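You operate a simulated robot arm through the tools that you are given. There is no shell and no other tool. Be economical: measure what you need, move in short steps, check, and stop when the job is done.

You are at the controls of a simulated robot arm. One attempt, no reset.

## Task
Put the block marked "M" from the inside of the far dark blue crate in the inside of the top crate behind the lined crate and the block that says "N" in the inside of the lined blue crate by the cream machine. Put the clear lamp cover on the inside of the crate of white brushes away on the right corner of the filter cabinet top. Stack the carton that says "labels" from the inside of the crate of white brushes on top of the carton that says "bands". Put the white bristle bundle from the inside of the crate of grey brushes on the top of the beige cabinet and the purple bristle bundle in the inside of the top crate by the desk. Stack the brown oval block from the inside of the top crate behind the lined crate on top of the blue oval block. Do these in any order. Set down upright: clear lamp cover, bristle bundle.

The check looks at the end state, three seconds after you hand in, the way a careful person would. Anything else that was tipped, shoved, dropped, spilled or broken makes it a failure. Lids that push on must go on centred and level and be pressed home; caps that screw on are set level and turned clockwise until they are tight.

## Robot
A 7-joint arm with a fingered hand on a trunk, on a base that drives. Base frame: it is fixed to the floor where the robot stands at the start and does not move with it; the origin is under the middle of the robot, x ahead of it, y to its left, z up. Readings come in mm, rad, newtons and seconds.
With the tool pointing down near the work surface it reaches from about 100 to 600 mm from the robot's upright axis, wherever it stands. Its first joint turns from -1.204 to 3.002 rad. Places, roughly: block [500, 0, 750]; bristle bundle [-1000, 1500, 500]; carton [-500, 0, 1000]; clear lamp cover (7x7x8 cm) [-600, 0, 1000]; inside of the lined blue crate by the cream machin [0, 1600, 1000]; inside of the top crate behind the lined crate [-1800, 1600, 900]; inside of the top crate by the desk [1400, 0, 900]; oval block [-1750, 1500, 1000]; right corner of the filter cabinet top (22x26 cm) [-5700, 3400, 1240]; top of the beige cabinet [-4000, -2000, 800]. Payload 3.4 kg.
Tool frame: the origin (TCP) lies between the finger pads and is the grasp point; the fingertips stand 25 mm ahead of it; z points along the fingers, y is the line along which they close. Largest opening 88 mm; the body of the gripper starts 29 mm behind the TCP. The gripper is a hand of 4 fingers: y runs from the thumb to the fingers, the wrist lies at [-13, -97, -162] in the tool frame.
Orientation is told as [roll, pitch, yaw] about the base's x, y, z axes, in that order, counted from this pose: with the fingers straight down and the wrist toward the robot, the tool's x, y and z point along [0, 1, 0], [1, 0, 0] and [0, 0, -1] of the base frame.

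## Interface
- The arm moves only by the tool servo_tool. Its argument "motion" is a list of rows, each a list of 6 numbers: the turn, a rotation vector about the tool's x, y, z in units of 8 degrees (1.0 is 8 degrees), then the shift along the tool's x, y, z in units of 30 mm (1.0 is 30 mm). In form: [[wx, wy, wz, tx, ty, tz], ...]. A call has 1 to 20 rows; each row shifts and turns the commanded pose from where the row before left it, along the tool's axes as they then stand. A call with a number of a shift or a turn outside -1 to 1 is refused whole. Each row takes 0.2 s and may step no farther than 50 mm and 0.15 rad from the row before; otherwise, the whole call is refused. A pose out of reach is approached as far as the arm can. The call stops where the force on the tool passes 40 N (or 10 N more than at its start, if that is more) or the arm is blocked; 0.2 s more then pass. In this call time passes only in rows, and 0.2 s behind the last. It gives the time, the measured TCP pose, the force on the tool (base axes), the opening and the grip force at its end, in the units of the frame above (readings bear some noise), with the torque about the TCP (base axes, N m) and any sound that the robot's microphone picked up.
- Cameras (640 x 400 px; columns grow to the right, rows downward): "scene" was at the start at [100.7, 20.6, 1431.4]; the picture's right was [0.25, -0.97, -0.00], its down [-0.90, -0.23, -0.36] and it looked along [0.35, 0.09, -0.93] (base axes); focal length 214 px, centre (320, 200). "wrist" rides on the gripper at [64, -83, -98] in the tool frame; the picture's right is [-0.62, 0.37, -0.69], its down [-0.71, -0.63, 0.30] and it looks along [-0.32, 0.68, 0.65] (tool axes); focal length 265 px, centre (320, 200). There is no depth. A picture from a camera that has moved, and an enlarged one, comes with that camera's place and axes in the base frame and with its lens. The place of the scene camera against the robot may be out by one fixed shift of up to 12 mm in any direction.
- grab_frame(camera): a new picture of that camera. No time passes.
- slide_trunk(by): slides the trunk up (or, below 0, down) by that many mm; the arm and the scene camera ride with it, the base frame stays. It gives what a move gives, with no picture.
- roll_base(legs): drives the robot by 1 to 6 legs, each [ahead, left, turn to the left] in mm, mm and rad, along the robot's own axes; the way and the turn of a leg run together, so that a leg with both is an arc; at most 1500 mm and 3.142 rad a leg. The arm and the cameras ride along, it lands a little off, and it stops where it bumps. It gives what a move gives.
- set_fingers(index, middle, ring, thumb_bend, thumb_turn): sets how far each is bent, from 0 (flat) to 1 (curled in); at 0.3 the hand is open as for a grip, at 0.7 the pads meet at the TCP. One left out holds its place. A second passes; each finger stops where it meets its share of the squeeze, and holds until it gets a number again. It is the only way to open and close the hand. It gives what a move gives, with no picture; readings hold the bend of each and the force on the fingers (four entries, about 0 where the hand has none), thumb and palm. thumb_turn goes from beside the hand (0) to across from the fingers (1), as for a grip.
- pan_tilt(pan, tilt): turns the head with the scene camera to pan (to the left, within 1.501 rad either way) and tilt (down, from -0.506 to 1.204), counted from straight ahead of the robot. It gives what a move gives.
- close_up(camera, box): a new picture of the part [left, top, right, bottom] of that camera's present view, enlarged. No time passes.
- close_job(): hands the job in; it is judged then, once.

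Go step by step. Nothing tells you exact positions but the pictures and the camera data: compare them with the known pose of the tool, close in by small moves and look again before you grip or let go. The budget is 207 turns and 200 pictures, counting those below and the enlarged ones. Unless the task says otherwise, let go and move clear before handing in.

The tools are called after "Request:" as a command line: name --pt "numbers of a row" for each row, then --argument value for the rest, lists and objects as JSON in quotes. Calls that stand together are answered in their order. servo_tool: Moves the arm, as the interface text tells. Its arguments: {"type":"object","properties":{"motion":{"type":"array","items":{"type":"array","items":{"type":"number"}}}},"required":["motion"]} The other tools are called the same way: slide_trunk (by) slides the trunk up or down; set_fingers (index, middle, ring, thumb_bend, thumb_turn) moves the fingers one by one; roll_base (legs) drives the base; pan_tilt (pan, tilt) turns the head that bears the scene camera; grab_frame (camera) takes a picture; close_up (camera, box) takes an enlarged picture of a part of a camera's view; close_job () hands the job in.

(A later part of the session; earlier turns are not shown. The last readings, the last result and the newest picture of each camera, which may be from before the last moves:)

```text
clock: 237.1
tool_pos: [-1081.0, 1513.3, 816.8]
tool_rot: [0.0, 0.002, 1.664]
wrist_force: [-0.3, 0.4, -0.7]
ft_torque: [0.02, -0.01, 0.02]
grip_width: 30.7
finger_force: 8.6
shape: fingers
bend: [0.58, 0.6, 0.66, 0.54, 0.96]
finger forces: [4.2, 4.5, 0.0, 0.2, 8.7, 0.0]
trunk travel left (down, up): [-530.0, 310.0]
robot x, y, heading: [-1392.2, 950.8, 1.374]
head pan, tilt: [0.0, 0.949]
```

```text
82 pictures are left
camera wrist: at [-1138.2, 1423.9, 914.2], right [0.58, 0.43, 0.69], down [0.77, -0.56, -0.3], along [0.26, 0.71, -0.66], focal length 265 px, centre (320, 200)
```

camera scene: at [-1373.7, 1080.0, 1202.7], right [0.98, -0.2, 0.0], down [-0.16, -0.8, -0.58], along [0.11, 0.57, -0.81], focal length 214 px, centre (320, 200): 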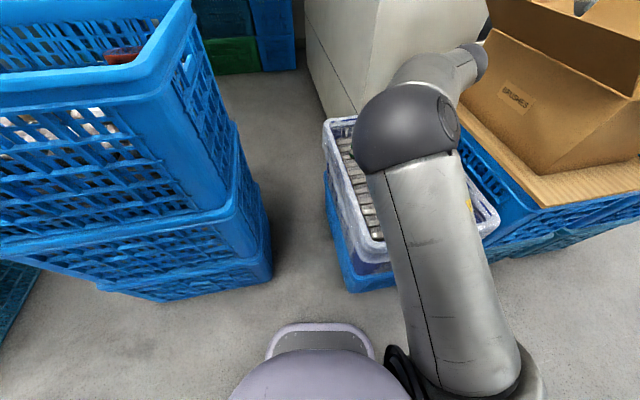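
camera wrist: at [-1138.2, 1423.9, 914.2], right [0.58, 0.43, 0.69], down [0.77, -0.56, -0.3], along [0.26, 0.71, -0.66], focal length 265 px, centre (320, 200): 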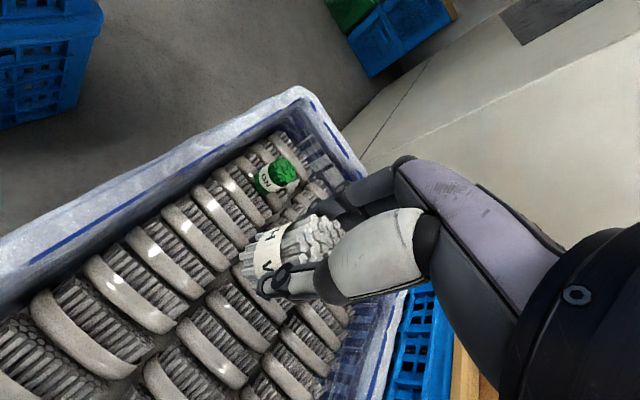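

White bundle is held upright. I'll raise the trunk, back into the open, turn toward the south-west and look for the beige cabinet.

Request:
slide_trunk --by 310

Request:
roll_base --legs '[[-380, 0, 0], [0, 0, 2.5]]'

Request:
pan_tilt --pan 0.25 --tilt 0.4

Request:
grab_frame --camera "scene"

Request:
pan_tilt --pan 1.3 --tilt 0.6

Request:
grab_frame --camera "scene"

Request:
pan_tilt --pan -0.8 --tilt 0.4

Request:
grab_frame --camera "scene"

```text
clock: 240.2
tool_pos: [-1079.9, 1513.1, 1125.7]
tool_rot: [0.0, 0.002, 1.663]
wrist_force: [0.6, -0.2, 0.2]
ft_torque: [-0.04, 0.03, -0.02]
grip_width: 30.7
finger_force: 8.9
shape: fingers
bend: [0.58, 0.6, 0.66, 0.54, 0.96]
finger forces: [4.3, 4.5, 0.0, 0.0, 8.7, 0.0]
trunk travel left (down, up): [-840.0, 0.0]
robot x, y, heading: [-1396.1, 955.1, 1.37]
head pan, tilt: [0.0, 0.949]
```

```text
clock: 248.5
tool_pos: [-2060.7, 321.7, 1127.2]
tool_rot: [0.0, 0.002, -2.134]
wrist_force: [-0.9, -0.7, -0.8]
ft_torque: [0.01, 0.02, -0.02]
grip_width: 30.3
finger_force: 8.0
shape: fingers
bend: [0.59, 0.61, 0.66, 0.54, 0.96]
finger forces: [4.0, 4.1, 0.0, 0.1, 7.9, 0.0]
trunk travel left (down, up): [-840.0, 0.0]
robot x, y, heading: [-1475.0, 576.7, -2.428]
head pan, tilt: [0.0, 0.949]
```

```text
clock: 249.4
tool_pos: [-2060.9, 322.4, 1126.9]
tool_rot: [0.0, 0.003, -2.133]
wrist_force: [0.5, 0.1, -0.8]
ft_torque: [0.0, 0.0, -0.02]
grip_width: 30.2
finger_force: 7.7
shape: fingers
bend: [0.59, 0.61, 0.66, 0.54, 0.96]
finger forces: [4.0, 4.1, 0.1, 0.1, 8.0, 0.1]
trunk travel left (down, up): [-840.0, 0.0]
robot x, y, heading: [-1472.9, 575.7, -2.424]
head pan, tilt: [0.25, 0.4]
```

```text
81 pictures are left
camera scene: at [-1564.8, 473.7, 1559.2], right [-0.82, 0.57, 0.0], down [0.22, 0.32, -0.92], along [-0.52, -0.76, -0.39], focal length 214 px, centre (320, 200)
```

scene: 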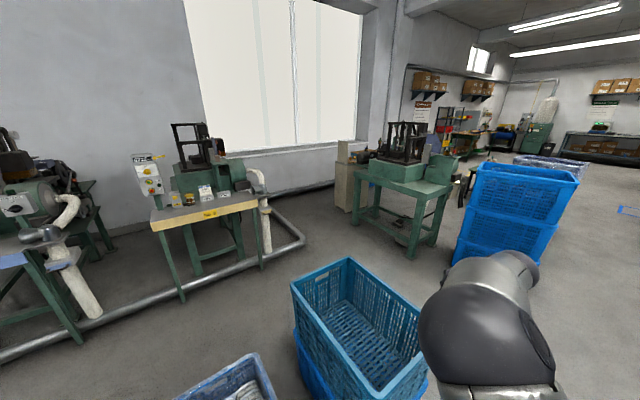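

```text
clock: 250.7
tool_pos: [-2062.0, 323.5, 1126.4]
tool_rot: [0.001, 0.001, -2.135]
wrist_force: [-0.3, -1.1, 0.6]
ft_torque: [0.01, -0.01, 0.03]
grip_width: 30.0
finger_force: 8.5
shape: fingers
bend: [0.59, 0.61, 0.66, 0.54, 0.96]
finger forces: [3.9, 4.0, 0.0, 0.0, 7.8, 0.0]
trunk travel left (down, up): [-840.0, 0.0]
robot x, y, heading: [-1471.9, 577.4, -2.426]
head pan, tilt: [1.3, 0.6]
```

```text
80 pictures are left
camera scene: at [-1474.0, 470.1, 1541.0], right [-0.9, -0.43, 0.0], down [-0.24, 0.51, -0.83], along [0.36, -0.74, -0.56], focal length 214 px, centre (320, 200)
```

scene: 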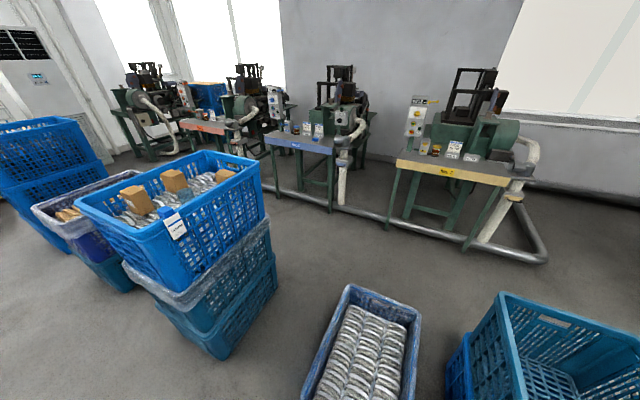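

```text
clock: 252.7
tool_pos: [-2061.3, 323.0, 1125.7]
tool_rot: [0.0, 0.003, -2.131]
wrist_force: [-0.1, 0.2, 0.0]
ft_torque: [0.01, -0.02, 0.0]
grip_width: 30.0
finger_force: 8.1
shape: fingers
bend: [0.59, 0.61, 0.66, 0.54, 0.96]
finger forces: [4.0, 4.1, 0.0, 0.0, 7.9, 0.0]
trunk travel left (down, up): [-840.0, 0.0]
robot x, y, heading: [-1466.1, 578.7, -2.427]
head pan, tilt: [-0.799, 0.4]
```

```text
79 pictures are left
camera scene: at [-1604.5, 557.4, 1559.2], right [0.08, 1.0, 0.0], down [0.39, -0.03, -0.92], along [-0.92, 0.07, -0.39], focal length 214 px, centre (320, 200)
```

scene: 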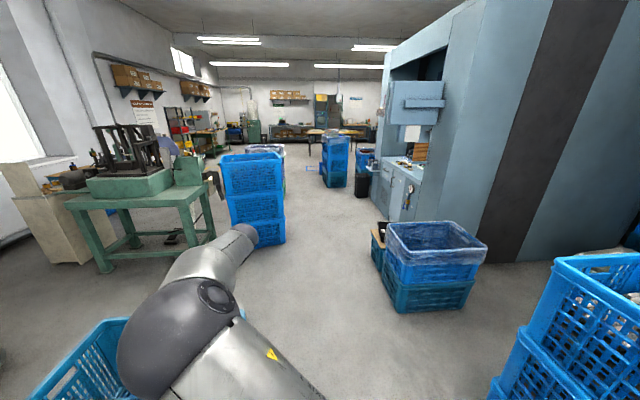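

The beige cabinet is seen beyond the green machine table, near (-3750…-4300,-1850…). I'll travel west, then south along x≈-2920, and look again.

Request:
roll_base --legs '[[0, 0, -0.715], [1450, 0, 0], [0, 0, 1.571], [1300, 0, 0]]'

Request:
pan_tilt --pan -0.6 --tilt 0.6

Request:
grab_frame --camera "scene"

Request:
pan_tilt --pan 0.3 --tilt 0.7

Request:
grab_frame --camera "scene"

```text
clock: 271.8
tool_pos: [-3231.6, -1245.2, 1126.1]
tool_rot: [0.001, 0.002, -1.342]
wrist_force: [0.0, -0.2, -0.7]
ft_torque: [0.0, 0.0, -0.02]
grip_width: 29.5
finger_force: 7.0
shape: fingers
bend: [0.59, 0.61, 0.66, 0.54, 0.96]
finger forces: [3.8, 3.9, 0.1, 0.0, 7.3, 0.0]
trunk travel left (down, up): [-840.0, 0.0]
robot x, y, heading: [-2997.4, -648.9, -1.635]
head pan, tilt: [-0.799, 0.4]
```

```text
clock: 272.5
tool_pos: [-3232.6, -1244.4, 1125.0]
tool_rot: [-0.001, 0.002, -1.342]
wrist_force: [0.3, -0.4, 0.0]
ft_torque: [-0.03, 0.02, 0.0]
grip_width: 29.4
finger_force: 7.4
shape: fingers
bend: [0.59, 0.61, 0.66, 0.54, 0.96]
finger forces: [3.9, 3.9, 0.1, 0.0, 7.3, 0.0]
trunk travel left (down, up): [-840.0, 0.0]
robot x, y, heading: [-2998.7, -647.3, -1.635]
head pan, tilt: [-0.6, 0.6]
```

```text
78 pictures are left
camera scene: at [-3057.9, -759.7, 1541.1], right [-0.79, 0.62, 0.0], down [0.35, 0.44, -0.83], along [-0.51, -0.65, -0.56], focal length 214 px, centre (320, 200)
```

scene: 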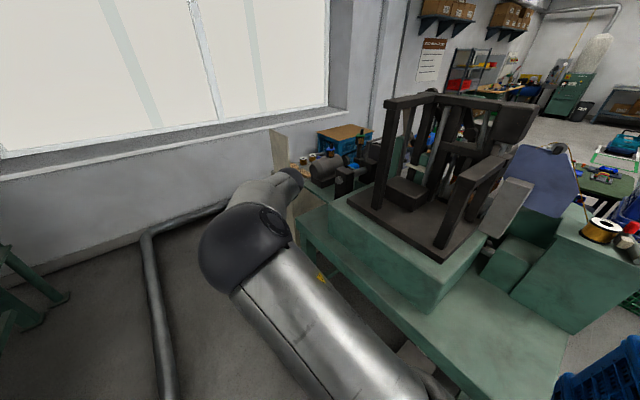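

```text
clock: 273.7
tool_pos: [-3233.0, -1242.9, 1126.1]
tool_rot: [0.001, 0.003, -1.34]
wrist_force: [-0.1, -0.8, -1.0]
ft_torque: [-0.04, -0.02, 0.0]
grip_width: 29.7
finger_force: 7.5
shape: fingers
bend: [0.59, 0.61, 0.66, 0.54, 0.96]
finger forces: [3.8, 3.8, 0.1, 0.0, 7.3, 0.0]
trunk travel left (down, up): [-840.0, 0.0]
robot x, y, heading: [-2997.6, -650.9, -1.631]
head pan, tilt: [0.3, 0.7]
```

```text
77 pictures are left
camera scene: at [-2983.6, -772.8, 1532.4], right [-0.97, -0.23, 0.0], down [-0.15, 0.63, -0.76], along [0.18, -0.74, -0.64], focal length 214 px, centre (320, 200)
```

scene: 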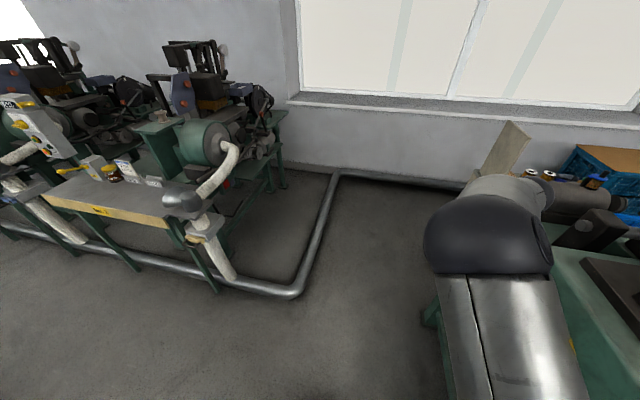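

I'm in the corridor between the table (edge x≈-3430) and a floor pipe (x≈-2650). I'll continue south past the table end and look at the cabinet.

Request:
roll_base --legs '[[900, 0, 0.06]]'

Request:
pan_tilt --pan -1.3 --tilt 0.6

Request:
grab_frame --camera "scene"

```text
clock: 278.5
tool_pos: [-3233.8, -2164.1, 1124.9]
tool_rot: [-0.002, 0.001, -1.288]
wrist_force: [-0.3, 0.1, 0.0]
ft_torque: [-0.04, -0.02, 0.01]
grip_width: 29.4
finger_force: 7.6
shape: fingers
bend: [0.59, 0.61, 0.66, 0.54, 0.96]
finger forces: [3.8, 3.8, 0.1, 0.1, 7.3, 0.0]
trunk travel left (down, up): [-840.0, 0.0]
robot x, y, heading: [-3029.9, -1553.8, -1.583]
head pan, tilt: [0.3, 0.7]
```

```text
clock: 280.1
tool_pos: [-3232.6, -2163.6, 1126.6]
tool_rot: [-0.001, 0.001, -1.287]
wrist_force: [-0.8, -0.1, -0.2]
ft_torque: [0.02, 0.0, 0.0]
grip_width: 29.5
finger_force: 7.4
shape: fingers
bend: [0.59, 0.61, 0.66, 0.54, 0.96]
finger forces: [3.7, 3.8, 0.1, 0.1, 7.3, 0.0]
trunk travel left (down, up): [-840.0, 0.0]
robot x, y, heading: [-3026.2, -1557.9, -1.582]
head pan, tilt: [-1.3, 0.6]
```

```text
76 pictures are left
camera scene: at [-3119.3, -1620.5, 1541.0], right [-0.26, 0.97, 0.0], down [0.55, 0.15, -0.82], along [-0.8, -0.21, -0.57], focal length 214 px, centre (320, 200)
```

scene: 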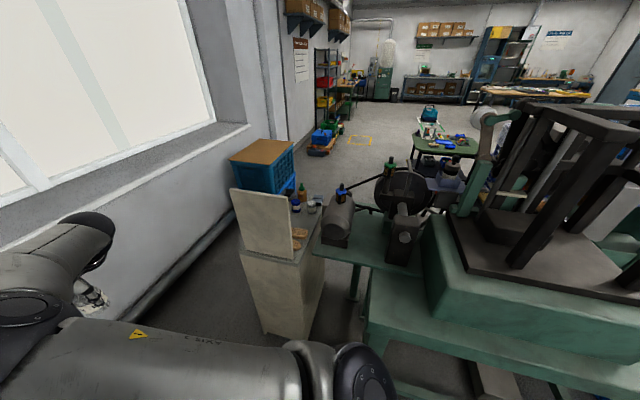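

Request:
close_up --camera "scene" --box '[210, 130, 370, 270]'

```text
2.86 times, centred on (290, 200) of scene
camera zoom: at [-3119.3, -1620.5, 1541.0], right [-0.26, 0.97, 0.0], down [0.55, 0.15, -0.82], along [-0.8, -0.21, -0.57], focal length 613 px, centre (406, 200)
```

zoom: 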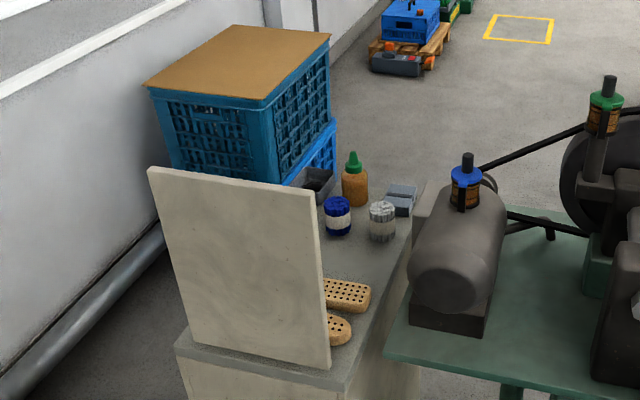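

The beige cabinet top (z≈800, x -3665…-4230, y -1854…-2140) has an upright panel on its near edge and a few items. There's a free spot around (-3930,-1935). I'll raise the hand, turn west and view the top with the wrist camera.

Request:
servo_tool --pt "0 0 0 0 0 -1" --pt "0 0 0 0 0 -1" --pt "0 0 0 0 0 -1"

Request:
roll_base --legs '[[450, 0, 0], [0, 0, -1.56], [0, 150, 0]]'

Request:
grab_frame --camera "wrist"

Request:
pan_tilt --pan 0 --tilt 0.7

Request:
grab_frame --camera "scene"

```text
clock: 280.9
tool_pos: [-3233.5, -2163.4, 1216.9]
tool_rot: [0.003, 0.001, -1.292]
wrist_force: [0.5, 0.7, -0.6]
ft_torque: [0.0, 0.03, -0.04]
grip_width: 29.6
finger_force: 7.8
shape: fingers
bend: [0.59, 0.61, 0.66, 0.54, 0.96]
finger forces: [3.7, 3.9, 0.1, 0.0, 7.2, 0.1]
trunk travel left (down, up): [-840.0, 0.0]
robot x, y, heading: [-3030.7, -1552.1, -1.582]
head pan, tilt: [-1.3, 0.6]
```

```text
clock: 288.4
tool_pos: [-3646.9, -1983.8, 1214.7]
tool_rot: [0.002, 0.001, -2.831]
wrist_force: [0.7, 0.4, -1.4]
ft_torque: [0.01, 0.0, -0.04]
grip_width: 29.0
finger_force: 6.9
shape: fingers
bend: [0.59, 0.61, 0.66, 0.54, 0.96]
finger forces: [3.7, 3.5, 0.0, 0.1, 6.9, 0.0]
trunk travel left (down, up): [-840.0, 0.0]
robot x, y, heading: [-3029.0, -2168.8, -3.12]
head pan, tilt: [-1.3, 0.6]
```

```text
74 pictures are left
camera wrist: at [-3548.1, -2020.0, 1312.9], right [-0.54, 0.48, 0.69], down [0.38, 0.87, -0.31], along [-0.75, 0.1, -0.66], focal length 265 px, centre (320, 200)
```

wrist: 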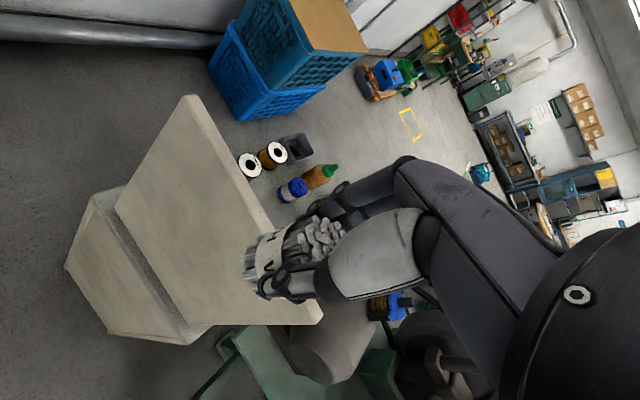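

```text
clock: 289.9
tool_pos: [-3644.4, -1984.2, 1213.9]
tool_rot: [0.003, 0.002, -2.83]
wrist_force: [-0.5, 0.0, -1.0]
ft_torque: [0.0, 0.02, 0.01]
grip_width: 29.2
finger_force: 6.7
shape: fingers
bend: [0.59, 0.61, 0.66, 0.54, 0.96]
finger forces: [3.8, 3.5, 0.0, 0.1, 6.9, 0.0]
trunk travel left (down, up): [-840.0, 0.0]
robot x, y, heading: [-3030.3, -2170.6, -3.124]
head pan, tilt: [0.0, 0.7]
```

```text
73 pictures are left
camera scene: at [-3169.8, -2164.4, 1532.4], right [-0.02, 1.0, 0.0], down [0.64, 0.01, -0.76], along [-0.76, -0.02, -0.64], focal length 214 px, centre (320, 200)
```

scene: 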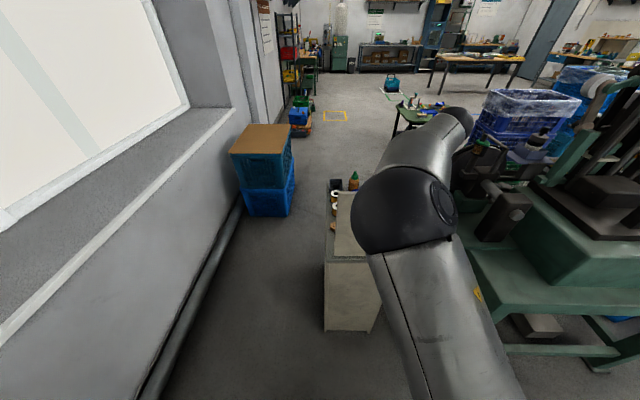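

There's clear floor south of the cabinet, which gives access without reaching over the panel. I'll drive round there and face north.

Request:
roll_base --legs '[[0, 400, 0], [1060, 0, 0], [0, 0, -1.588]]'

Request:
pan_tilt --pan -0.2 --tilt 0.95

Request:
grab_frame --camera "scene"

Request:
grab_frame --camera "wrist"

```text
clock: 301.5
tool_pos: [-3866.0, -1983.4, 1214.9]
tool_rot: [0.004, 0.001, 1.815]
wrist_force: [-1.1, -0.7, -0.5]
ft_torque: [0.02, -0.03, 0.0]
grip_width: 28.7
finger_force: 6.7
shape: fingers
bend: [0.6, 0.62, 0.66, 0.54, 0.96]
finger forces: [3.6, 3.4, 0.1, 0.0, 6.5, 0.0]
trunk travel left (down, up): [-840.0, 0.0]
robot x, y, heading: [-4094.1, -2585.2, 1.526]
head pan, tilt: [0.0, 0.7]
```

```text
clock: 302.2
tool_pos: [-3866.4, -1982.0, 1215.3]
tool_rot: [0.005, 0.002, 1.811]
wrist_force: [-0.2, 0.7, -0.7]
ft_torque: [0.01, 0.0, -0.02]
grip_width: 28.8
finger_force: 6.0
shape: fingers
bend: [0.6, 0.62, 0.66, 0.54, 0.96]
finger forces: [3.5, 3.4, 0.0, 0.1, 6.6, 0.0]
trunk travel left (down, up): [-840.0, 0.0]
robot x, y, heading: [-4093.1, -2585.0, 1.527]
head pan, tilt: [-0.201, 0.949]
```

```text
72 pictures are left
camera scene: at [-4076.4, -2455.9, 1512.7], right [0.97, -0.24, 0.0], down [-0.2, -0.79, -0.58], along [0.14, 0.57, -0.81], focal length 214 px, centre (320, 200)
```

scene: 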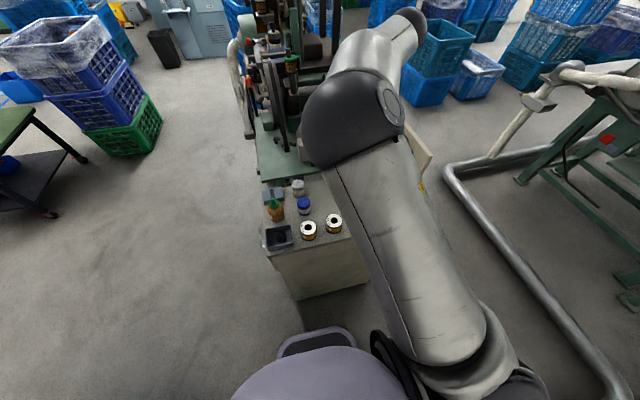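

```text
71 pictures are left
camera wrist: at [-3909.5, -2079.5, 1312.7], right [0.52, 0.51, 0.69], down [0.84, -0.44, -0.31], along [0.15, 0.74, -0.66], focal length 265 px, centre (320, 200)
```

wrist: 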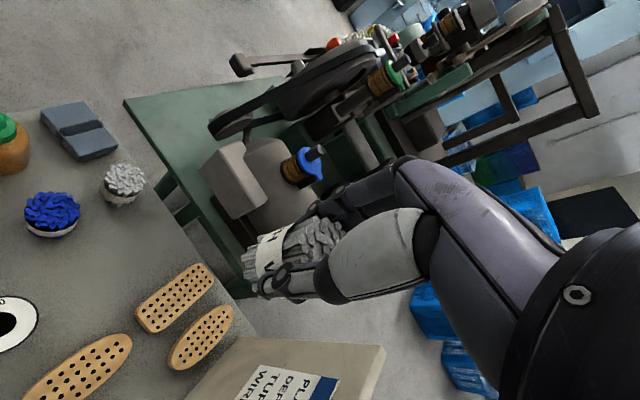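

I now see the whole top: the clear spot is about (-3930,-1970), between the two standing bundles, spools and blocks. I'll shift over it and lower the trunk.

Request:
servo_tool --pt "0 0 0 0.66 0.3 0" --pt "0 0 0 0.66 0.3 0" --pt "0 0 0 0.66 0.3 0"

Request:
slide_trunk --by -290

Request:
grab_frame --camera "wrist"

Request:
grab_frame --camera "scene"

```text
clock: 303.2
tool_pos: [-3915.0, -1973.6, 1179.3]
tool_rot: [0.042, 0.06, 1.781]
wrist_force: [-0.5, 0.5, -0.1]
ft_torque: [0.0, -0.02, -0.02]
grip_width: 28.3
finger_force: 6.5
shape: fingers
bend: [0.6, 0.62, 0.66, 0.54, 0.96]
finger forces: [3.5, 3.5, 0.0, 0.0, 6.5, 0.0]
trunk travel left (down, up): [-840.0, 0.0]
robot x, y, heading: [-4093.8, -2585.8, 1.526]
head pan, tilt: [-0.201, 0.949]
stopped in row 3: the arm was blocked; the commanded pose is now the measured one
```

```text
clock: 306.1
tool_pos: [-3916.2, -1973.2, 889.2]
tool_rot: [0.042, 0.057, 1.779]
wrist_force: [0.5, -0.5, -1.4]
ft_torque: [-0.04, -0.02, -0.02]
grip_width: 28.6
finger_force: 6.5
shape: fingers
bend: [0.6, 0.62, 0.66, 0.54, 0.96]
finger forces: [3.5, 3.4, 0.1, 0.1, 6.5, 0.0]
trunk travel left (down, up): [-550.0, 290.0]
robot x, y, heading: [-4094.7, -2584.5, 1.524]
head pan, tilt: [-0.201, 0.949]
```

```text
70 pictures are left
camera wrist: at [-3959.8, -2061.9, 994.3], right [0.55, 0.53, 0.64], down [0.82, -0.49, -0.3], along [0.16, 0.69, -0.7], focal length 265 px, centre (320, 200)
```

wrist: 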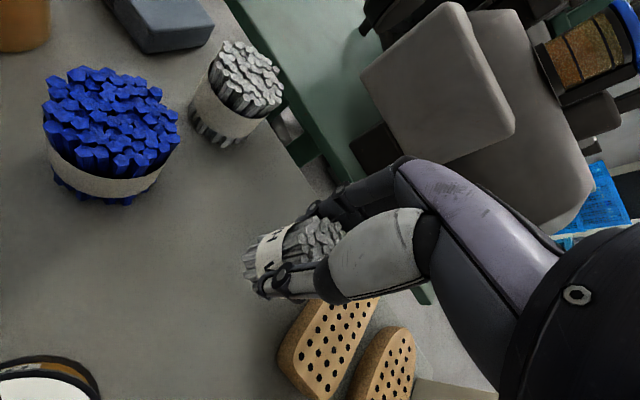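

```text
69 pictures are left
camera scene: at [-4076.4, -2456.0, 1222.6], right [0.97, -0.24, 0.0], down [-0.2, -0.79, -0.58], along [0.14, 0.56, -0.81], focal length 214 px, centre (320, 200)
```

scene: 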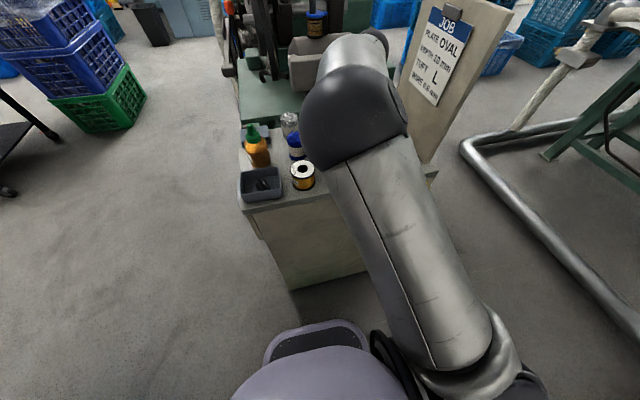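

I'll level the hand, shift the base 25 mm left for more clearance from the block, then lower.

Request:
servo_tool --pt "-0.2 -0.15 0 0 0 0.2" --pt "-0.2 -0.15 0 0 0 0.2"

Request:
roll_base --legs '[[0, 25, 0]]'

Request:
close_up --camera "wrist" --box '[160, 150, 480, 400]'

```text
clock: 306.8
tool_pos: [-3905.9, -1977.7, 865.8]
tool_rot: [0.014, 0.022, 1.758]
wrist_force: [0.6, 0.8, -0.4]
ft_torque: [0.02, 0.0, 0.0]
grip_width: 28.3
finger_force: 6.1
shape: fingers
bend: [0.6, 0.62, 0.66, 0.54, 0.96]
finger forces: [3.5, 3.4, 0.0, 0.0, 6.5, 0.1]
trunk travel left (down, up): [-550.0, 290.0]
robot x, y, heading: [-4092.4, -2584.2, 1.528]
head pan, tilt: [-0.201, 0.949]
```

```text
clock: 307.6
tool_pos: [-3934.1, -1975.3, 868.4]
tool_rot: [0.017, 0.012, 1.761]
wrist_force: [0.5, -0.3, -0.6]
ft_torque: [0.02, -0.02, 0.04]
grip_width: 28.7
finger_force: 7.2
shape: fingers
bend: [0.6, 0.62, 0.66, 0.54, 0.96]
finger forces: [3.5, 3.4, 0.0, 0.0, 6.5, 0.0]
trunk travel left (down, up): [-550.0, 290.0]
robot x, y, heading: [-4120.3, -2583.8, 1.523]
head pan, tilt: [-0.201, 0.949]
```

```text
1.60 times, centred on (320, 275) of wrist
camera zoom: at [-3981.2, -2067.6, 969.3], right [0.55, 0.49, 0.68], down [0.82, -0.49, -0.31], along [0.18, 0.72, -0.67], focal length 425 px, centre (320, 80)
```

zoom: 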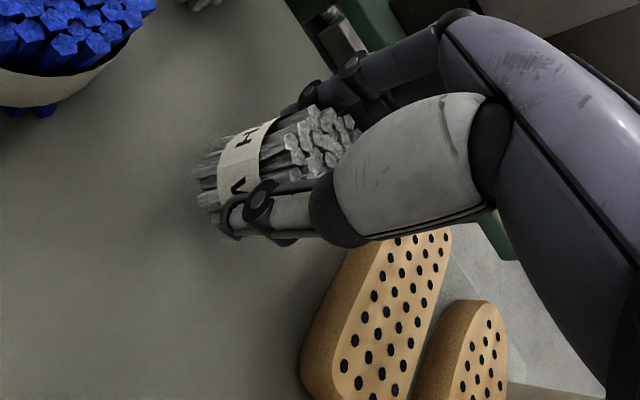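

Request:
servo_tool --pt "-0.08 -0.1 0 0 0 0.2" --pt "0 0 0 0 0 0.2" --pt "0 0 0 0 0 0.15"

Request:
close_up --camera "wrist" --box '[160, 150, 480, 400]'

```text
clock: 308.4
tool_pos: [-3925.7, -1976.0, 852.0]
tool_rot: [0.025, -0.004, 1.742]
wrist_force: [-0.6, 0.1, 1.9]
ft_torque: [0.05, 0.01, -0.01]
grip_width: 28.4
finger_force: 7.4
shape: fingers
bend: [0.6, 0.62, 0.66, 0.54, 0.96]
finger forces: [3.6, 4.1, 0.1, 0.0, 6.9, 0.1]
trunk travel left (down, up): [-550.0, 290.0]
robot x, y, heading: [-4120.1, -2582.7, 1.525]
head pan, tilt: [-0.201, 0.949]
```

```text
1.60 times, centred on (320, 275) of wrist
camera zoom: at [-3972.9, -2068.9, 950.8], right [0.57, 0.47, 0.68], down [0.8, -0.5, -0.33], along [0.19, 0.73, -0.66], focal length 425 px, centre (320, 80)
```

zoom: 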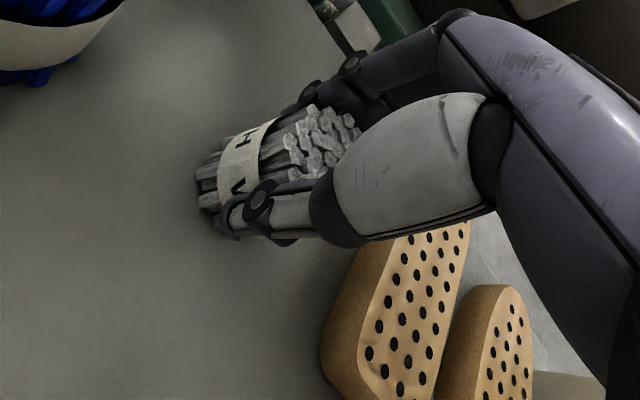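

Request:
slide_trunk --by -4

Request:
set_fingers --index 0.54 --middle 0.55 --ring 0.58 --thumb_bend 0.5

Request:
close_up --camera "wrist" --box '[160, 150, 480, 400]'

```text
clock: 308.9
tool_pos: [-3924.9, -1976.3, 849.4]
tool_rot: [0.022, -0.005, 1.739]
wrist_force: [-2.5, 1.6, 12.3]
ft_torque: [0.07, 0.03, 0.0]
grip_width: 28.8
finger_force: 9.1
shape: fingers
bend: [0.6, 0.61, 0.66, 0.55, 0.96]
finger forces: [5.0, 4.9, 0.3, 0.0, 8.1, 0.0]
trunk travel left (down, up): [-546.0, 294.0]
robot x, y, heading: [-4118.6, -2583.7, 1.524]
head pan, tilt: [-0.201, 0.949]
```

```text
clock: 309.9
tool_pos: [-3924.4, -1974.6, 846.5]
tool_rot: [0.023, -0.001, 1.742]
wrist_force: [-0.1, -0.2, 0.3]
ft_torque: [0.0, 0.02, -0.01]
grip_width: 37.1
finger_force: 0.1
shape: fingers
bend: [0.54, 0.55, 0.57, 0.5, 0.97]
finger forces: [0.0, 0.0, 0.0, 0.0, 0.0, 0.0]
trunk travel left (down, up): [-546.0, 294.0]
robot x, y, heading: [-4120.0, -2579.4, 1.527]
head pan, tilt: [-0.201, 0.949]
```

```text
1.60 times, centred on (320, 275) of wrist
camera zoom: at [-3972.4, -2068.6, 944.9], right [0.56, 0.47, 0.68], down [0.8, -0.5, -0.32], along [0.19, 0.73, -0.66], focal length 425 px, centre (320, 80)
```

zoom: 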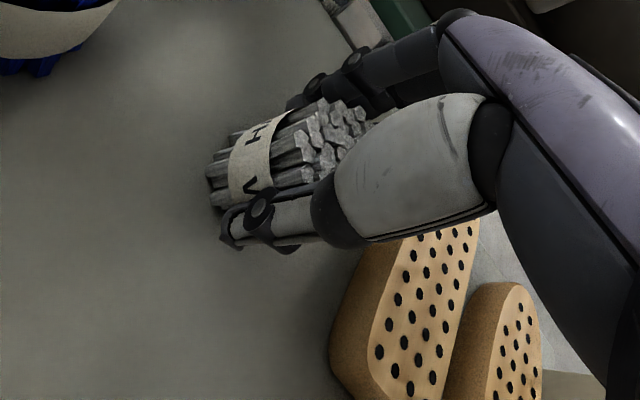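

The bundle stands free; opening wider and rising by the trunk.

Request:
set_fingers --index 0.38 --middle 0.38 --ring 0.38 --thumb_bend 0.36

Request:
slide_trunk --by 294

Request:
grab_frame --camera "wrist"

```text
clock: 310.9
tool_pos: [-3925.4, -1975.0, 846.7]
tool_rot: [0.024, 0.0, 1.741]
wrist_force: [0.4, 0.3, 0.0]
ft_torque: [-0.01, 0.0, -0.01]
grip_width: 69.7
finger_force: 0.0
shape: fingers
bend: [0.38, 0.38, 0.38, 0.36, 0.97]
finger forces: [0.1, 0.0, 0.0, 0.0, 0.0, 0.1]
trunk travel left (down, up): [-546.0, 294.0]
robot x, y, heading: [-4117.6, -2581.4, 1.522]
head pan, tilt: [-0.201, 0.949]
```

```text
clock: 313.9
tool_pos: [-3924.1, -1975.1, 1140.5]
tool_rot: [0.026, -0.004, 1.741]
wrist_force: [-0.2, 0.5, 0.4]
ft_torque: [0.0, 0.0, 0.0]
grip_width: 69.3
finger_force: 0.1
shape: fingers
bend: [0.38, 0.38, 0.38, 0.36, 0.97]
finger forces: [0.0, 0.1, 0.1, 0.0, 0.1, 0.1]
trunk travel left (down, up): [-840.0, 0.0]
robot x, y, heading: [-4121.3, -2584.0, 1.53]
head pan, tilt: [-0.201, 0.949]
```

```text
65 pictures are left
camera wrist: at [-3972.6, -2068.6, 1239.6], right [0.56, 0.47, 0.68], down [0.8, -0.5, -0.32], along [0.19, 0.73, -0.66], focal length 265 px, centre (320, 200)
```

wrist: 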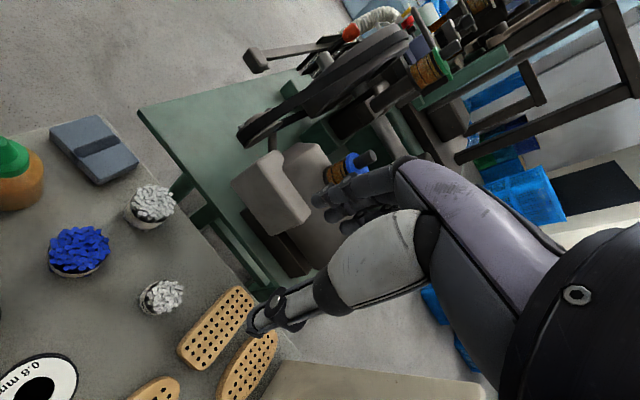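

The white bundle stands upright on the beige cabinet. Now I'll retrace the route back toward the crate of white brushes.

Request:
roll_base --legs '[[0, 0, 1.6], [-1090, 0, 0], [0, 0, -1.57], [1500, 0, 0]]'

```text
clock: 334.4
tool_pos: [-2816.6, -458.3, 1141.8]
tool_rot: [0.024, -0.001, 1.769]
wrist_force: [0.7, 0.3, 0.9]
ft_torque: [0.03, -0.03, 0.02]
grip_width: 69.8
finger_force: 0.1
shape: fingers
bend: [0.38, 0.38, 0.38, 0.36, 0.97]
finger forces: [0.0, 0.0, 0.1, 0.0, 0.0, 0.0]
trunk travel left (down, up): [-840.0, 0.0]
robot x, y, heading: [-2993.0, -1071.2, 1.55]
head pan, tilt: [-0.201, 0.949]
```

Request:
roll_base --legs '[[1500, 0, 0], [310, 0, 0], [0, 0, -1.55], [1500, 0, 0]]'

Request:
pan_tilt --pan -0.6 --tilt 0.7

Request:
grab_frame --camera "scene"

```text
clock: 354.6
tool_pos: [-825.0, 264.4, 1141.3]
tool_rot: [0.028, -0.002, 0.044]
wrist_force: [0.0, 0.5, -0.1]
ft_torque: [-0.03, 0.0, 0.04]
grip_width: 69.9
finger_force: 0.1
shape: fingers
bend: [0.38, 0.38, 0.38, 0.36, 0.97]
finger forces: [0.0, 0.0, 0.1, 0.0, 0.0, 0.1]
trunk travel left (down, up): [-840.0, 0.0]
robot x, y, heading: [-1401.8, 533.0, -0.172]
head pan, tilt: [-0.201, 0.949]
```

```text
clock: 355.4
tool_pos: [-827.0, 264.8, 1140.3]
tool_rot: [0.029, -0.003, 0.042]
wrist_force: [0.9, 0.7, 0.1]
ft_torque: [0.0, -0.04, -0.04]
grip_width: 69.8
finger_force: 0.1
shape: fingers
bend: [0.38, 0.38, 0.38, 0.36, 0.97]
finger forces: [0.1, 0.1, 0.0, 0.0, 0.1, 0.1]
trunk travel left (down, up): [-840.0, 0.0]
robot x, y, heading: [-1402.5, 535.3, -0.171]
head pan, tilt: [-0.6, 0.7]
```

```text
64 pictures are left
camera scene: at [-1296.8, 474.1, 1532.4], right [-0.7, -0.72, 0.0], down [-0.46, 0.45, -0.76], along [0.55, -0.53, -0.64], focal length 214 px, centre (320, 200)
```

scene: 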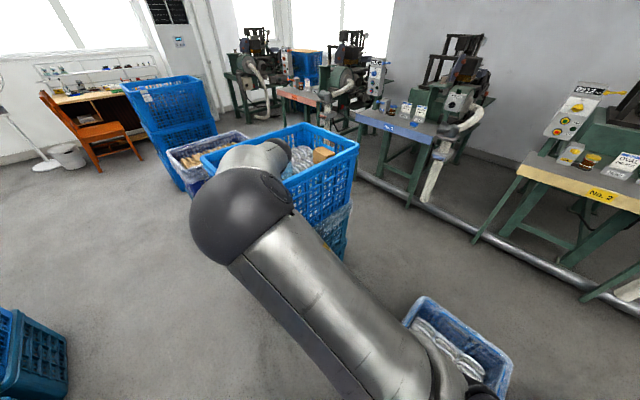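

The white-brush crate spans about x -665…-180, y -415…210, rim ≈1010. I'll station north of it, facing south.

Request:
roll_base --legs '[[0, 0, 0.171], [0, 120, 0], [1110, 0, 0], [0, 0, -1.571]]'

Request:
pan_tilt --pan 0 --tilt 0.95

Request:
grab_frame --camera "scene"

Request:
grab_frame --camera "wrist"

```text
clock: 366.3
tool_pos: [-504.0, 38.7, 1140.9]
tool_rot: [0.028, -0.001, -1.363]
wrist_force: [0.8, -0.3, -0.4]
ft_torque: [0.03, 0.0, 0.01]
grip_width: 69.4
finger_force: 0.0
shape: fingers
bend: [0.38, 0.38, 0.38, 0.36, 0.97]
finger forces: [0.0, 0.0, 0.0, 0.1, 0.0, 0.1]
trunk travel left (down, up): [-840.0, 0.0]
robot x, y, heading: [-333.8, 652.9, -1.578]
head pan, tilt: [-0.6, 0.7]
```

```text
clock: 367.3
tool_pos: [-503.6, 39.4, 1140.1]
tool_rot: [0.029, -0.003, -1.368]
wrist_force: [0.7, 0.3, 0.0]
ft_torque: [-0.04, 0.02, 0.02]
grip_width: 69.4
finger_force: 0.1
shape: fingers
bend: [0.38, 0.38, 0.38, 0.36, 0.97]
finger forces: [0.0, 0.1, 0.1, 0.1, 0.1, 0.0]
trunk travel left (down, up): [-840.0, 0.0]
robot x, y, heading: [-335.6, 656.2, -1.576]
head pan, tilt: [0.0, 0.949]
```

```text
63 pictures are left
camera scene: at [-336.5, 537.4, 1512.7], right [-1.0, 0.0, 0.0], down [0.0, 0.81, -0.58], along [0.0, -0.58, -0.81], focal length 214 px, centre (320, 200)
```

scene: 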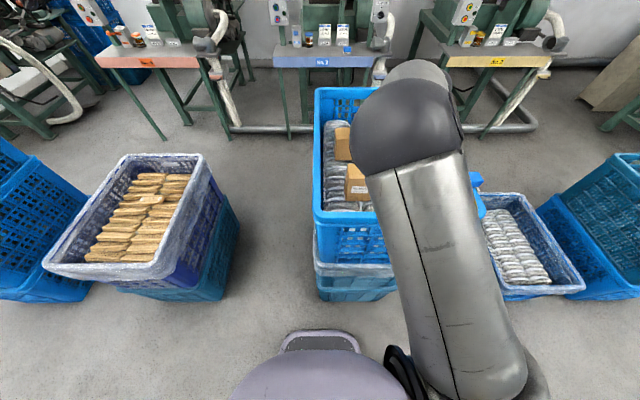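

```text
62 pictures are left
camera wrist: at [-462.4, 133.1, 1239.7], right [-0.55, -0.49, 0.68], down [-0.82, 0.47, -0.33], along [-0.16, -0.73, -0.66], focal length 265 px, centre (320, 200)
```

wrist: 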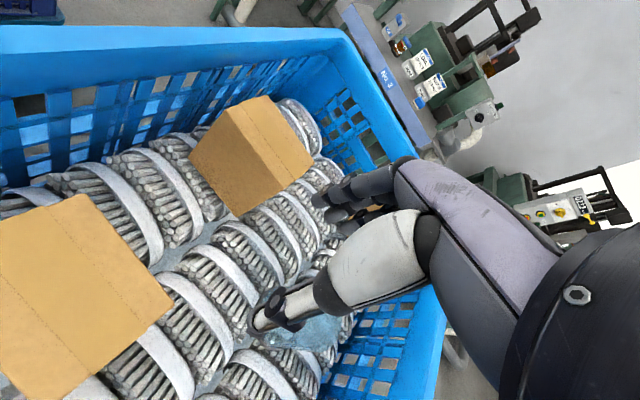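

Two cartons visible; others are hidden by my arm. I'll strafe to uncover the rest of the crate.

Request:
roll_base --legs '[[0, -220, 0]]'

Request:
close_up --camera "scene" --box '[220, 70, 420, 240]'

Request:
grab_frame --camera "wrist"

```text
clock: 369.0
tool_pos: [-725.9, 40.2, 1141.2]
tool_rot: [0.031, -0.001, -1.365]
wrist_force: [-0.3, -0.2, -0.4]
ft_torque: [-0.02, 0.0, 0.02]
grip_width: 69.6
finger_force: 0.1
shape: fingers
bend: [0.38, 0.38, 0.38, 0.36, 0.97]
finger forces: [0.0, 0.0, 0.0, 0.0, 0.0, 0.1]
trunk travel left (down, up): [-840.0, 0.0]
robot x, y, heading: [-553.4, 654.9, -1.574]
head pan, tilt: [0.0, 0.949]
```

```text
2.35 times, centred on (320, 155) of scene
camera zoom: at [-558.6, 538.4, 1512.6], right [-1.0, 0.0, 0.0], down [0.0, 0.81, -0.58], along [0.0, -0.58, -0.81], focal length 505 px, centre (320, 306)
```

zoom: 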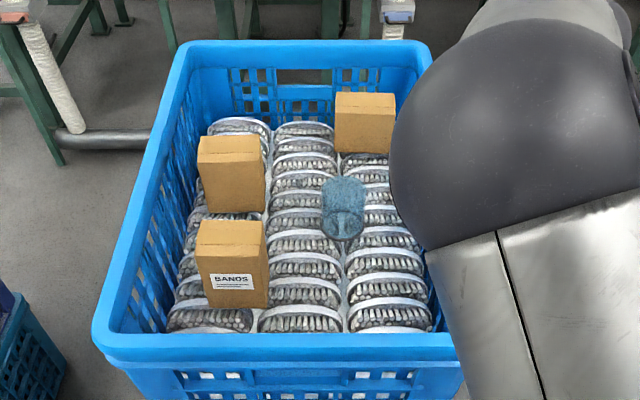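

```text
60 pictures are left
camera wrist: at [-684.3, 134.1, 1239.8], right [-0.55, -0.49, 0.68], down [-0.82, 0.47, -0.33], along [-0.16, -0.73, -0.66], focal length 265 px, centre (320, 200)
```

wrist: 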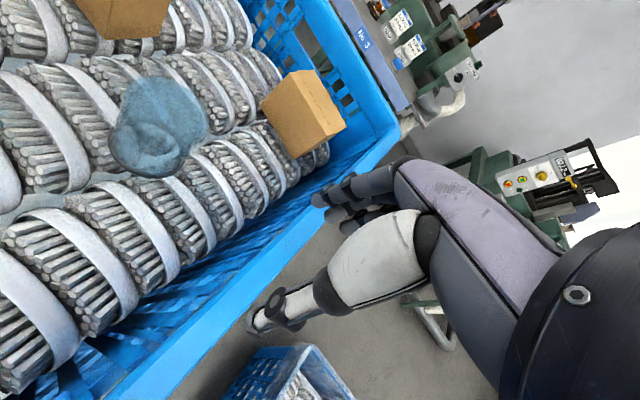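

I see the BANDS carton (near left), two other cartons and the clear lamp cover. I'll zoom to find which carton says "labels".

Request:
close_up --camera "scene" --box '[270, 90, 350, 140]'

Request:
close_up --camera "wrist" --box '[60, 0, 380, 190]'

```text
8.00 times, centred on (310, 115) of scene
camera zoom: at [-558.6, 538.4, 1512.6], right [-1.0, 0.0, 0.0], down [0.0, 0.81, -0.58], along [0.0, -0.58, -0.81], focal length 1716 px, centre (400, 880)
```

zoom: 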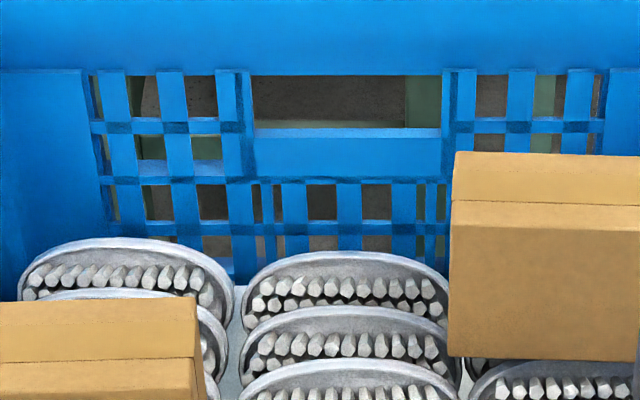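

```text
2.00 times, centred on (220, 95) of wrist
camera zoom: at [-684.3, 134.1, 1239.8], right [-0.55, -0.49, 0.68], down [-0.82, 0.47, -0.33], along [-0.16, -0.73, -0.66], focal length 531 px, centre (520, 410)
```

zoom: 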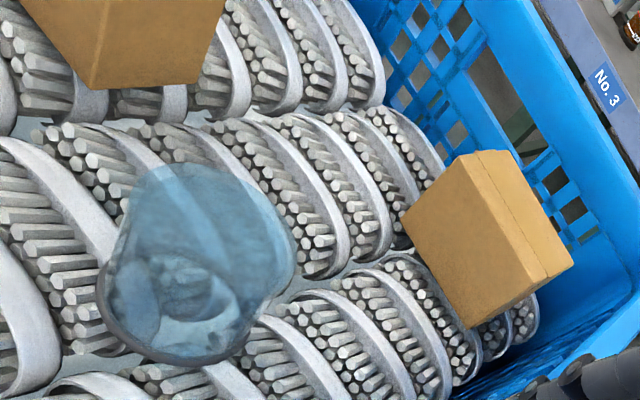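

The labels must be on faces turned away from me. I'll go round through the gap I started in (heading 0, x≈20) and look from the south-east.

Request:
roll_base --legs '[[0, 0, 1.574], [575, 0, 0]]'

Request:
pan_tilt --pan 1.5 --tilt 0.6

```text
clock: 376.2
tool_pos: [643.4, 536.6, 1139.9]
tool_rot: [0.03, -0.001, 0.256]
wrist_force: [-0.1, 0.1, 0.2]
ft_torque: [0.0, 0.02, -0.02]
grip_width: 69.7
finger_force: 0.0
shape: fingers
bend: [0.38, 0.38, 0.38, 0.36, 0.97]
finger forces: [0.0, 0.0, 0.0, 0.1, 0.0, 0.1]
trunk travel left (down, up): [-840.0, 0.0]
robot x, y, heading: [20.7, 677.9, 0.042]
head pan, tilt: [0.0, 0.949]
```

```text
clock: 377.8
tool_pos: [642.7, 536.1, 1140.7]
tool_rot: [0.03, -0.001, 0.255]
wrist_force: [-0.3, -0.2, -0.7]
ft_torque: [-0.02, -0.01, 0.01]
grip_width: 69.7
finger_force: 0.1
shape: fingers
bend: [0.38, 0.38, 0.38, 0.36, 0.97]
finger forces: [0.0, 0.0, 0.0, 0.0, 0.0, 0.1]
trunk travel left (down, up): [-840.0, 0.0]
robot x, y, heading: [21.4, 677.0, 0.045]
head pan, tilt: [1.499, 0.6]
```

Request:
roll_base --legs '[[0, 0, -0.044], [0, -480, 0]]'

Request:
roll_base --legs '[[0, -850, 0]]'

```text
clock: 381.1
tool_pos: [640.0, 24.7, 1139.7]
tool_rot: [0.029, -0.002, 0.217]
wrist_force: [-0.1, 0.7, -0.3]
ft_torque: [0.01, -0.01, -0.01]
grip_width: 69.4
finger_force: 0.1
shape: fingers
bend: [0.38, 0.38, 0.38, 0.36, 0.97]
finger forces: [0.1, 0.1, 0.0, 0.1, 0.0, 0.0]
trunk travel left (down, up): [-840.0, 0.0]
robot x, y, heading: [26.6, 190.2, 0.01]
head pan, tilt: [1.499, 0.6]
```

```text
clock: 385.6
tool_pos: [653.3, -829.6, 1140.9]
tool_rot: [0.03, -0.002, 0.229]
wrist_force: [-0.1, -0.7, 0.4]
ft_torque: [0.0, -0.02, -0.03]
grip_width: 69.7
finger_force: 0.0
shape: fingers
bend: [0.38, 0.38, 0.38, 0.36, 0.97]
finger forces: [0.0, 0.1, 0.0, 0.1, 0.1, 0.1]
trunk travel left (down, up): [-840.0, 0.0]
robot x, y, heading: [36.2, -672.1, 0.016]
head pan, tilt: [1.499, 0.6]
```

Request:
roll_base --legs '[[0, 0, 0.85]]'

Request:
grab_frame --camera "scene"

Request:
close_up --camera "scene" --box '[220, 120, 420, 260]'

```text
clock: 388.3
tool_pos: [560.2, -308.3, 1140.4]
tool_rot: [0.03, -0.003, 1.082]
wrist_force: [0.0, -0.3, 0.8]
ft_torque: [0.0, -0.01, 0.0]
grip_width: 69.7
finger_force: 0.0
shape: fingers
bend: [0.38, 0.38, 0.38, 0.36, 0.97]
finger forces: [0.0, 0.0, 0.0, 0.0, 0.0, 0.1]
trunk travel left (down, up): [-840.0, 0.0]
robot x, y, heading: [34.4, -672.1, 0.874]
head pan, tilt: [1.499, 0.6]
```

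```text
57 pictures are left
camera scene: at [-0.1, -565.4, 1541.0], right [0.69, 0.72, 0.0], down [0.41, -0.39, -0.83], along [-0.59, 0.57, -0.56], focal length 214 px, centre (320, 200)
```

scene: 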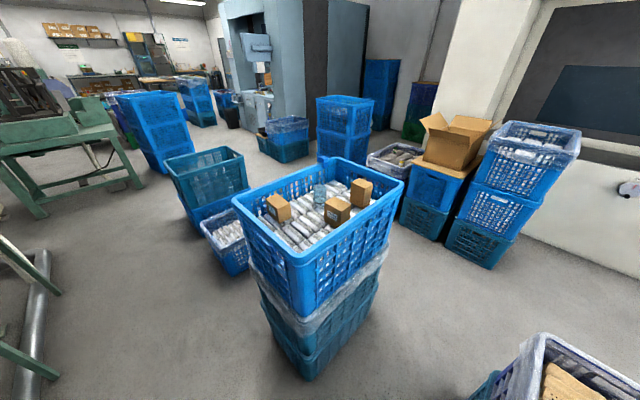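

```text
2.86 times, centred on (320, 190) of scene
camera zoom: at [-0.1, -565.4, 1541.0], right [0.69, 0.72, 0.0], down [0.41, -0.39, -0.83], along [-0.59, 0.57, -0.56], focal length 613 px, centre (320, 229)
```

zoom: 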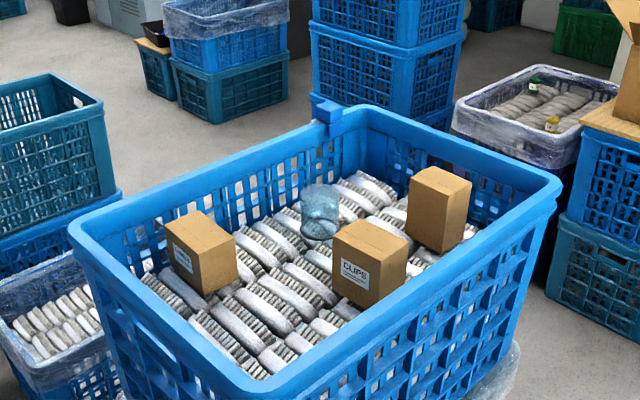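

The mid carton says CLIPS, so LABELS is the one at the crate's south-west, about (-630,-200), top ≈1043. I'll approach it from the south side with the hand closing along y.

Request:
servo_tool --pt "0 -0.2 0 0 0 -1"

Request:
roll_base --legs '[[0, 0, 0.489], [-310, 917, 0]]'

Request:
pan_tilt --pan 0 --tilt 0.9

Request:
grab_frame --camera "scene"

Request:
grab_frame --camera "wrist"

```text
clock: 388.7
tool_pos: [568.0, -317.5, 1168.1]
tool_rot: [0.023, -0.004, 1.063]
wrist_force: [0.1, -0.1, -0.7]
ft_torque: [-0.02, -0.01, -0.02]
grip_width: 69.6
finger_force: 0.0
shape: fingers
bend: [0.38, 0.38, 0.38, 0.36, 0.97]
finger forces: [0.1, 0.1, 0.1, 0.0, 0.1, 0.0]
trunk travel left (down, up): [-840.0, 0.0]
robot x, y, heading: [38.4, -672.9, 0.875]
head pan, tilt: [1.499, 0.6]
```

```text
clock: 395.2
tool_pos: [-623.9, -216.4, 1167.9]
tool_rot: [0.023, -0.004, 1.526]
wrist_force: [0.4, 0.1, -0.6]
ft_torque: [0.01, -0.01, 0.0]
grip_width: 69.6
finger_force: 0.1
shape: fingers
bend: [0.38, 0.38, 0.38, 0.36, 0.97]
finger forces: [0.0, 0.1, 0.0, 0.1, 0.1, 0.0]
trunk travel left (down, up): [-840.0, 0.0]
robot x, y, heading: [-943.9, -771.5, 1.332]
head pan, tilt: [1.499, 0.6]
```

```text
clock: 396.8
tool_pos: [-622.6, -217.2, 1166.8]
tool_rot: [0.025, -0.006, 1.52]
wrist_force: [-0.1, -0.5, 0.0]
ft_torque: [-0.03, -0.02, 0.02]
grip_width: 69.9
finger_force: 0.1
shape: fingers
bend: [0.38, 0.38, 0.38, 0.36, 0.97]
finger forces: [0.0, 0.1, 0.1, 0.0, 0.0, 0.0]
trunk travel left (down, up): [-840.0, 0.0]
robot x, y, heading: [-942.5, -769.5, 1.336]
head pan, tilt: [0.0, 0.901]
```

```text
55 pictures are left
camera scene: at [-917.0, -642.7, 1516.3], right [0.97, -0.23, 0.0], down [-0.18, -0.76, -0.62], along [0.14, 0.6, -0.78], focal length 214 px, centre (320, 200)
```

scene: 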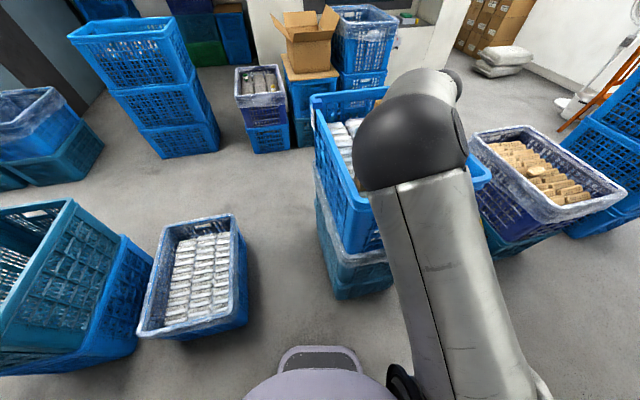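

```text
54 pictures are left
camera wrist: at [-689.1, -297.7, 1266.4], right [0.66, 0.33, 0.68], down [0.67, -0.66, -0.33], along [0.34, 0.67, -0.66], focal length 265 px, centre (320, 200)
```

wrist: 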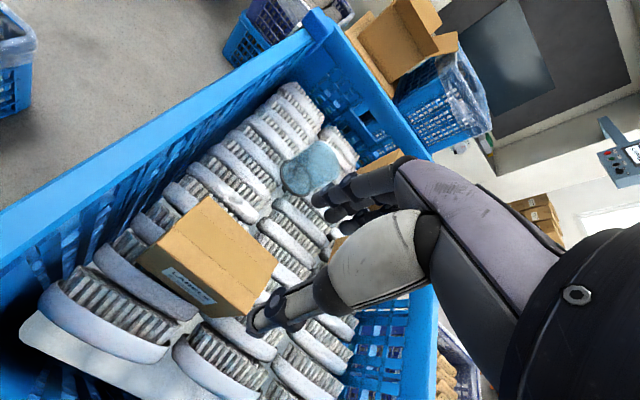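

Request:
close_up --camera "wrist" --box '[110, 170, 350, 350]'

```text
2.22 times, centred on (230, 260) of wrist
camera zoom: at [-689.1, -297.7, 1266.4], right [0.66, 0.33, 0.68], down [0.67, -0.66, -0.33], along [0.34, 0.67, -0.66], focal length 590 px, centre (520, 67)
```

zoom: 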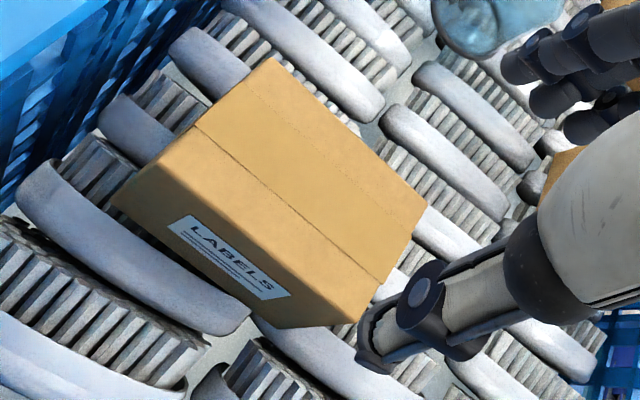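

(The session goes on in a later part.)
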